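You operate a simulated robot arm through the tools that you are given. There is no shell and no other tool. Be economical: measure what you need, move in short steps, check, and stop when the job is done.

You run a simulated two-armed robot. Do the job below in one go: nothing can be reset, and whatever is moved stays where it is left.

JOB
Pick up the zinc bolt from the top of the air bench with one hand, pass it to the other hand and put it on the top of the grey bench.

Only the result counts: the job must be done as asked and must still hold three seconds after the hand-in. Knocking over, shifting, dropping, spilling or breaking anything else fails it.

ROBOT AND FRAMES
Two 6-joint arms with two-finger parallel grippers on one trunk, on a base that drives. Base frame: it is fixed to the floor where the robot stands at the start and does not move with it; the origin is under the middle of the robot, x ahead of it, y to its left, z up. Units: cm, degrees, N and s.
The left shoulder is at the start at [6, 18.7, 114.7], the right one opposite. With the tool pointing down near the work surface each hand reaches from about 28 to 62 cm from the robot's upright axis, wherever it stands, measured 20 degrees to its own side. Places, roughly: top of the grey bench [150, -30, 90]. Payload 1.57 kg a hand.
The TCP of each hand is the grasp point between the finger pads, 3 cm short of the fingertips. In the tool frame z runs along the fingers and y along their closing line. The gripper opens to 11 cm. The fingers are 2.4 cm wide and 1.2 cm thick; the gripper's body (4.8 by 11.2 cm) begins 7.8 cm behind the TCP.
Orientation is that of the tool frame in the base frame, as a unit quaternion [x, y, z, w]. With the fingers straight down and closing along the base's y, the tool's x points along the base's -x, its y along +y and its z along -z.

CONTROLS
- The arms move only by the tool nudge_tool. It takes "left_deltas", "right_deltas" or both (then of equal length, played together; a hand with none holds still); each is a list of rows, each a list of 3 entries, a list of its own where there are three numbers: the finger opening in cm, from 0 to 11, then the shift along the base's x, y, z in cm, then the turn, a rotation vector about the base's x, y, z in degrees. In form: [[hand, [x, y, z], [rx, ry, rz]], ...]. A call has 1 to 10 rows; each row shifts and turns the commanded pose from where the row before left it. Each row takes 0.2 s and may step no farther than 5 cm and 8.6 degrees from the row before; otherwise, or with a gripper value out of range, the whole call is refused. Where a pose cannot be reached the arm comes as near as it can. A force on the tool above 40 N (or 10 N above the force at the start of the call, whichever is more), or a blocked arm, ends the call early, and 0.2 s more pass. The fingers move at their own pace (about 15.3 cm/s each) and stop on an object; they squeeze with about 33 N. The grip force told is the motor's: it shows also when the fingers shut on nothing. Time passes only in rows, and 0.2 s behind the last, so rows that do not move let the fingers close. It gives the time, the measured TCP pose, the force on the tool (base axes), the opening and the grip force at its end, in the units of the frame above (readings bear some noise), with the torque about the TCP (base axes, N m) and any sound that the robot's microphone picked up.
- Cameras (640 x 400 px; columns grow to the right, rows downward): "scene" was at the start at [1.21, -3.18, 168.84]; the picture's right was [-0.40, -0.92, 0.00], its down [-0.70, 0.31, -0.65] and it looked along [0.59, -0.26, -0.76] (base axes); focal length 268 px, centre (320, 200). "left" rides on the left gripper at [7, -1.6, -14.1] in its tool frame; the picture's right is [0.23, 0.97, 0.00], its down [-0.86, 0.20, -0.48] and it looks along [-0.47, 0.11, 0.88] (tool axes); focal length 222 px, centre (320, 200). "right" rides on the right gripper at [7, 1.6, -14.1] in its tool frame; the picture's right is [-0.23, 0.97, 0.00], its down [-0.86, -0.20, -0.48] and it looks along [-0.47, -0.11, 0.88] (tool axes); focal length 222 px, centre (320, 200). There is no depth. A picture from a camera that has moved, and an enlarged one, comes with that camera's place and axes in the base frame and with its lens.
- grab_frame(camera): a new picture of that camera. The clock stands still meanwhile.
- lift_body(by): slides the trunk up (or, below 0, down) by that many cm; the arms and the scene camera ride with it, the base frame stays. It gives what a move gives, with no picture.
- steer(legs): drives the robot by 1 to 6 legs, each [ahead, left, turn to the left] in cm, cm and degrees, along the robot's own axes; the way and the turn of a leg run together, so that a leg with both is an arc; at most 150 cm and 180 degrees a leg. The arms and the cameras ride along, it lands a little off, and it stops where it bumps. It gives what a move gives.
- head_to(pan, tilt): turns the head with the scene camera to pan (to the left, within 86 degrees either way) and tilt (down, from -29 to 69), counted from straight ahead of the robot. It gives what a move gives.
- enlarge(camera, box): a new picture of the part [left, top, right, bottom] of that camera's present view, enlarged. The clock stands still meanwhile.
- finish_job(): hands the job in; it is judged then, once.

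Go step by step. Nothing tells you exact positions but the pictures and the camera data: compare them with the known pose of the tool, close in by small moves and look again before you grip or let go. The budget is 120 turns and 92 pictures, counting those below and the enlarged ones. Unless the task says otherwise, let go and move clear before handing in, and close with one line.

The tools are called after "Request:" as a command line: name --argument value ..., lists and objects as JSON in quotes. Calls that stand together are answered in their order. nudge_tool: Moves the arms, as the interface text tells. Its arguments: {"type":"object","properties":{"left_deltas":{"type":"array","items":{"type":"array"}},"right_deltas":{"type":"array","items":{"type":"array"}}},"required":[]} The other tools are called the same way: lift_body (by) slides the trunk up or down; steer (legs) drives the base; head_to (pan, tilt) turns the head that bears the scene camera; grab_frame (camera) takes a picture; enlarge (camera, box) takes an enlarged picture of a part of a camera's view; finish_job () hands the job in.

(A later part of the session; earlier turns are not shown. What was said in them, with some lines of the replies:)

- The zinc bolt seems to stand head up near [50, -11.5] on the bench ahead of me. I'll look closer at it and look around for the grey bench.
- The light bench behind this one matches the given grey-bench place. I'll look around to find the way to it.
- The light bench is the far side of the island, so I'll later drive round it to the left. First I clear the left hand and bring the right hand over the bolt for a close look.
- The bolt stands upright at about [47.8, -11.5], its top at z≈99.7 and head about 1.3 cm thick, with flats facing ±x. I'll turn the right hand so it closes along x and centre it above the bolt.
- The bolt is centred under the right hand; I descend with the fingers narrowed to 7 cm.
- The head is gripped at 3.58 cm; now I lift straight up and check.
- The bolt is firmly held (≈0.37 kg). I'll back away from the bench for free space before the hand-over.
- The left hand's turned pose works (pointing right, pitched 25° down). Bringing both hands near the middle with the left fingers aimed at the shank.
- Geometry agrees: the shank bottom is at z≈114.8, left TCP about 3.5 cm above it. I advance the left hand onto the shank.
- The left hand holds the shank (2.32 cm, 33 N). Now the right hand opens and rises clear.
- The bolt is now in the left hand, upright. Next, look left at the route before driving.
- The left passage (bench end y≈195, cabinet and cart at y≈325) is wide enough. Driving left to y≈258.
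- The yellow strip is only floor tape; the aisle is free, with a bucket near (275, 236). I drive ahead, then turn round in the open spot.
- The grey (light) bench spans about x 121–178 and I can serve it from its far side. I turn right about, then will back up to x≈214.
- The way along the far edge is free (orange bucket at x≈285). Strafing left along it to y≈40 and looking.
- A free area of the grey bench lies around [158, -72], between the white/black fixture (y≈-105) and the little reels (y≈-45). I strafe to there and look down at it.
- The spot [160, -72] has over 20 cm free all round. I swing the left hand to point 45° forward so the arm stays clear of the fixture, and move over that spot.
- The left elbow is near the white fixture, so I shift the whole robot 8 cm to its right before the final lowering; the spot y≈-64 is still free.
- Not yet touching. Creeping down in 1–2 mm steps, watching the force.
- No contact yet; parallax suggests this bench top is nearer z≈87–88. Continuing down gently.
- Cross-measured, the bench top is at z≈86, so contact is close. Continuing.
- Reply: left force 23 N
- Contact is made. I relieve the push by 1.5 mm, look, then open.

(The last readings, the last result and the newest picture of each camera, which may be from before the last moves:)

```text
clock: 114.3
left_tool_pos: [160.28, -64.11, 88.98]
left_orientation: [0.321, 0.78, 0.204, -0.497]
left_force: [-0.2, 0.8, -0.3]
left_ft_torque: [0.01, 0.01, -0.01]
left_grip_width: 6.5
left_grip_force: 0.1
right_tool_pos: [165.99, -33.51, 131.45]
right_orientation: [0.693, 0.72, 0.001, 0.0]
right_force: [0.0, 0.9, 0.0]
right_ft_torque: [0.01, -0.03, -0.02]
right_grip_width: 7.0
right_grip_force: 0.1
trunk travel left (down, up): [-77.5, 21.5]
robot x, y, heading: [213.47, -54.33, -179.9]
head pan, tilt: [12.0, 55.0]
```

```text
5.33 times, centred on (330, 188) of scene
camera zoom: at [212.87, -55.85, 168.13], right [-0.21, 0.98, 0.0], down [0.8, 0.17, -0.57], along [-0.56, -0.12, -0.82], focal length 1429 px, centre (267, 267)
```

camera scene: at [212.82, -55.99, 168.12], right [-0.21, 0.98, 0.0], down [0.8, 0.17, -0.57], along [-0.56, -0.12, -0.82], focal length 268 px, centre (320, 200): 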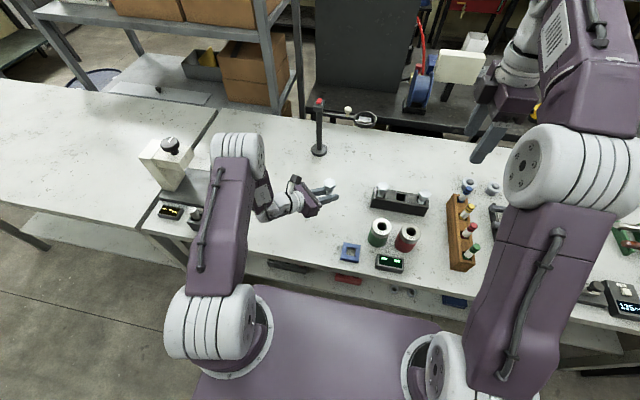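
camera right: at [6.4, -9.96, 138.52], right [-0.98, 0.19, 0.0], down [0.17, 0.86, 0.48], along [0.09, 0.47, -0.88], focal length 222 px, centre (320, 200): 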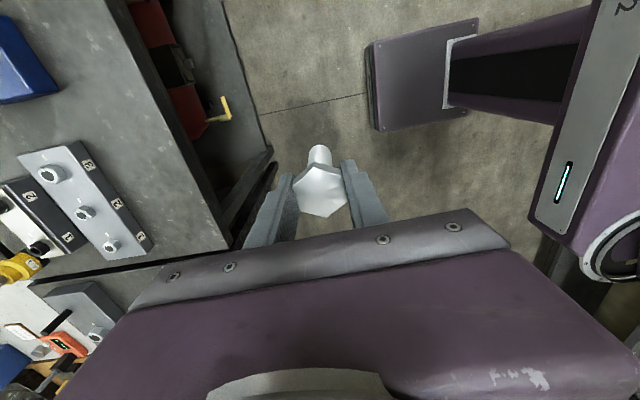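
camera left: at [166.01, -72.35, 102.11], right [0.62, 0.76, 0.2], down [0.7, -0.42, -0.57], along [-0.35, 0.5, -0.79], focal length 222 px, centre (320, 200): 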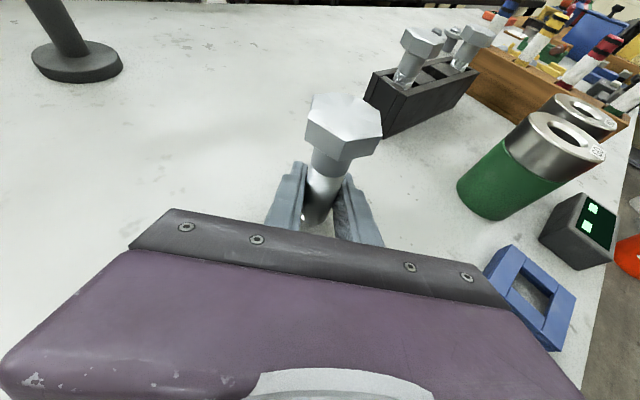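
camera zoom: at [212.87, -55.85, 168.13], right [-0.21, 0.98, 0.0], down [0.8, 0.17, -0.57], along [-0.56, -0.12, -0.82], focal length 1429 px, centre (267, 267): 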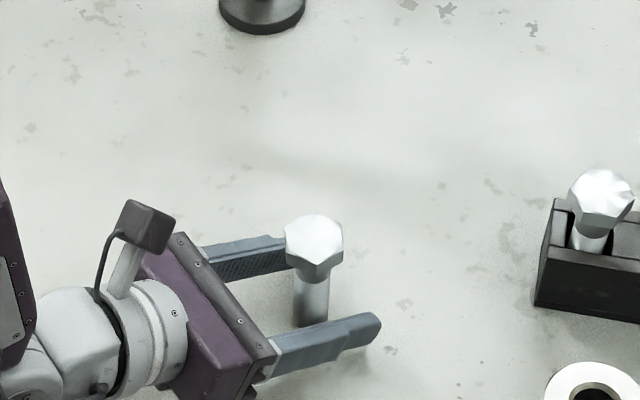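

The bolt stands free on the grey bench. I back the left hand out along its fingers and then raise it.

Request:
nudge_tool --left_deltas '[[6.5, [0.65, -0.65, 0.42], [0, 0, 0]], [6.5, [1.28, -1.28, 0.84], [0, 0, 0]], [6.5, [1.6, -1.6, 1.05], [0, 0, 0]], [6.5, [1.6, -1.6, 1.05], [0, 0, 0]], [6.5, [0.8, -0.8, 1.5], [0, 0, 0]], [6.5, [0, 0, 3], [0, 0, 0]], [6.5, [0, 0, 4], [0, 0, 0]], [6.5, [0, 0, 4], [0, 0, 0]], [6.5, [0, 0, 0], [0, 0, 0]]]'

Request:
grab_frame --camera "scene"

Request:
grab_frame --camera "left"

```text
clock: 116.3
left_tool_pos: [166.15, -70.07, 104.89]
left_orientation: [0.322, 0.779, 0.205, -0.497]
left_force: [0.2, -0.6, -1.1]
left_ft_torque: [0.0, -0.01, -0.01]
left_grip_width: 6.49
left_grip_force: 0.1
right_tool_pos: [165.89, -33.46, 131.38]
right_orientation: [0.693, 0.721, 0.0, 0.0]
right_force: [-0.3, -0.5, -0.4]
right_ft_torque: [-0.03, 0.0, 0.0]
right_grip_width: 6.98
right_grip_force: 0.2
trunk travel left (down, up): [-77.5, 21.5]
robot x, y, heading: [213.95, -54.51, -179.9]
head pan, tilt: [12.0, 55.0]
```

```text
34 pictures are left
camera scene: at [212.82, -55.88, 168.12], right [-0.21, 0.98, 0.0], down [0.8, 0.17, -0.57], along [-0.56, -0.12, -0.82], focal length 268 px, centre (320, 200)
```

scene: 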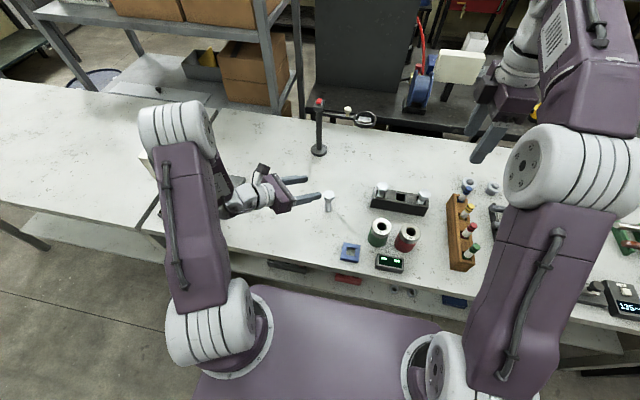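

```text
33 pictures are left
camera left: at [171.95, -78.29, 117.09], right [0.62, 0.76, 0.2], down [0.7, -0.42, -0.57], along [-0.35, 0.5, -0.79], focal length 222 px, centre (320, 200)
```

left: 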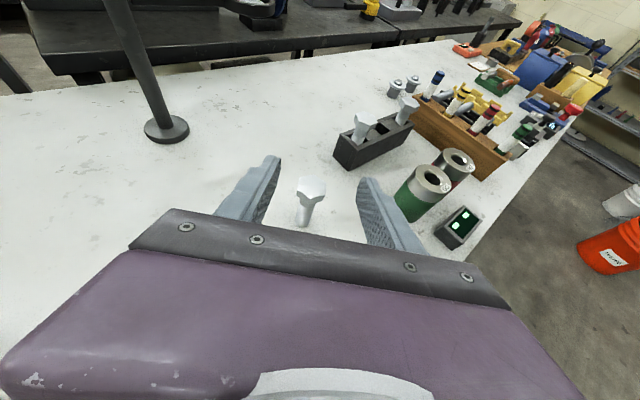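

The bolt stands upright by itself on the grey bench and both hands are clear of it, so I'm handing in.

Request:
finish_job

```text
The job is handed in.
```

I picked the zinc bolt off the air bench with the right hand, passed it to the left, and stood it upright on the grey bench. Nothing else was seen or felt to move, and both hands are clear.
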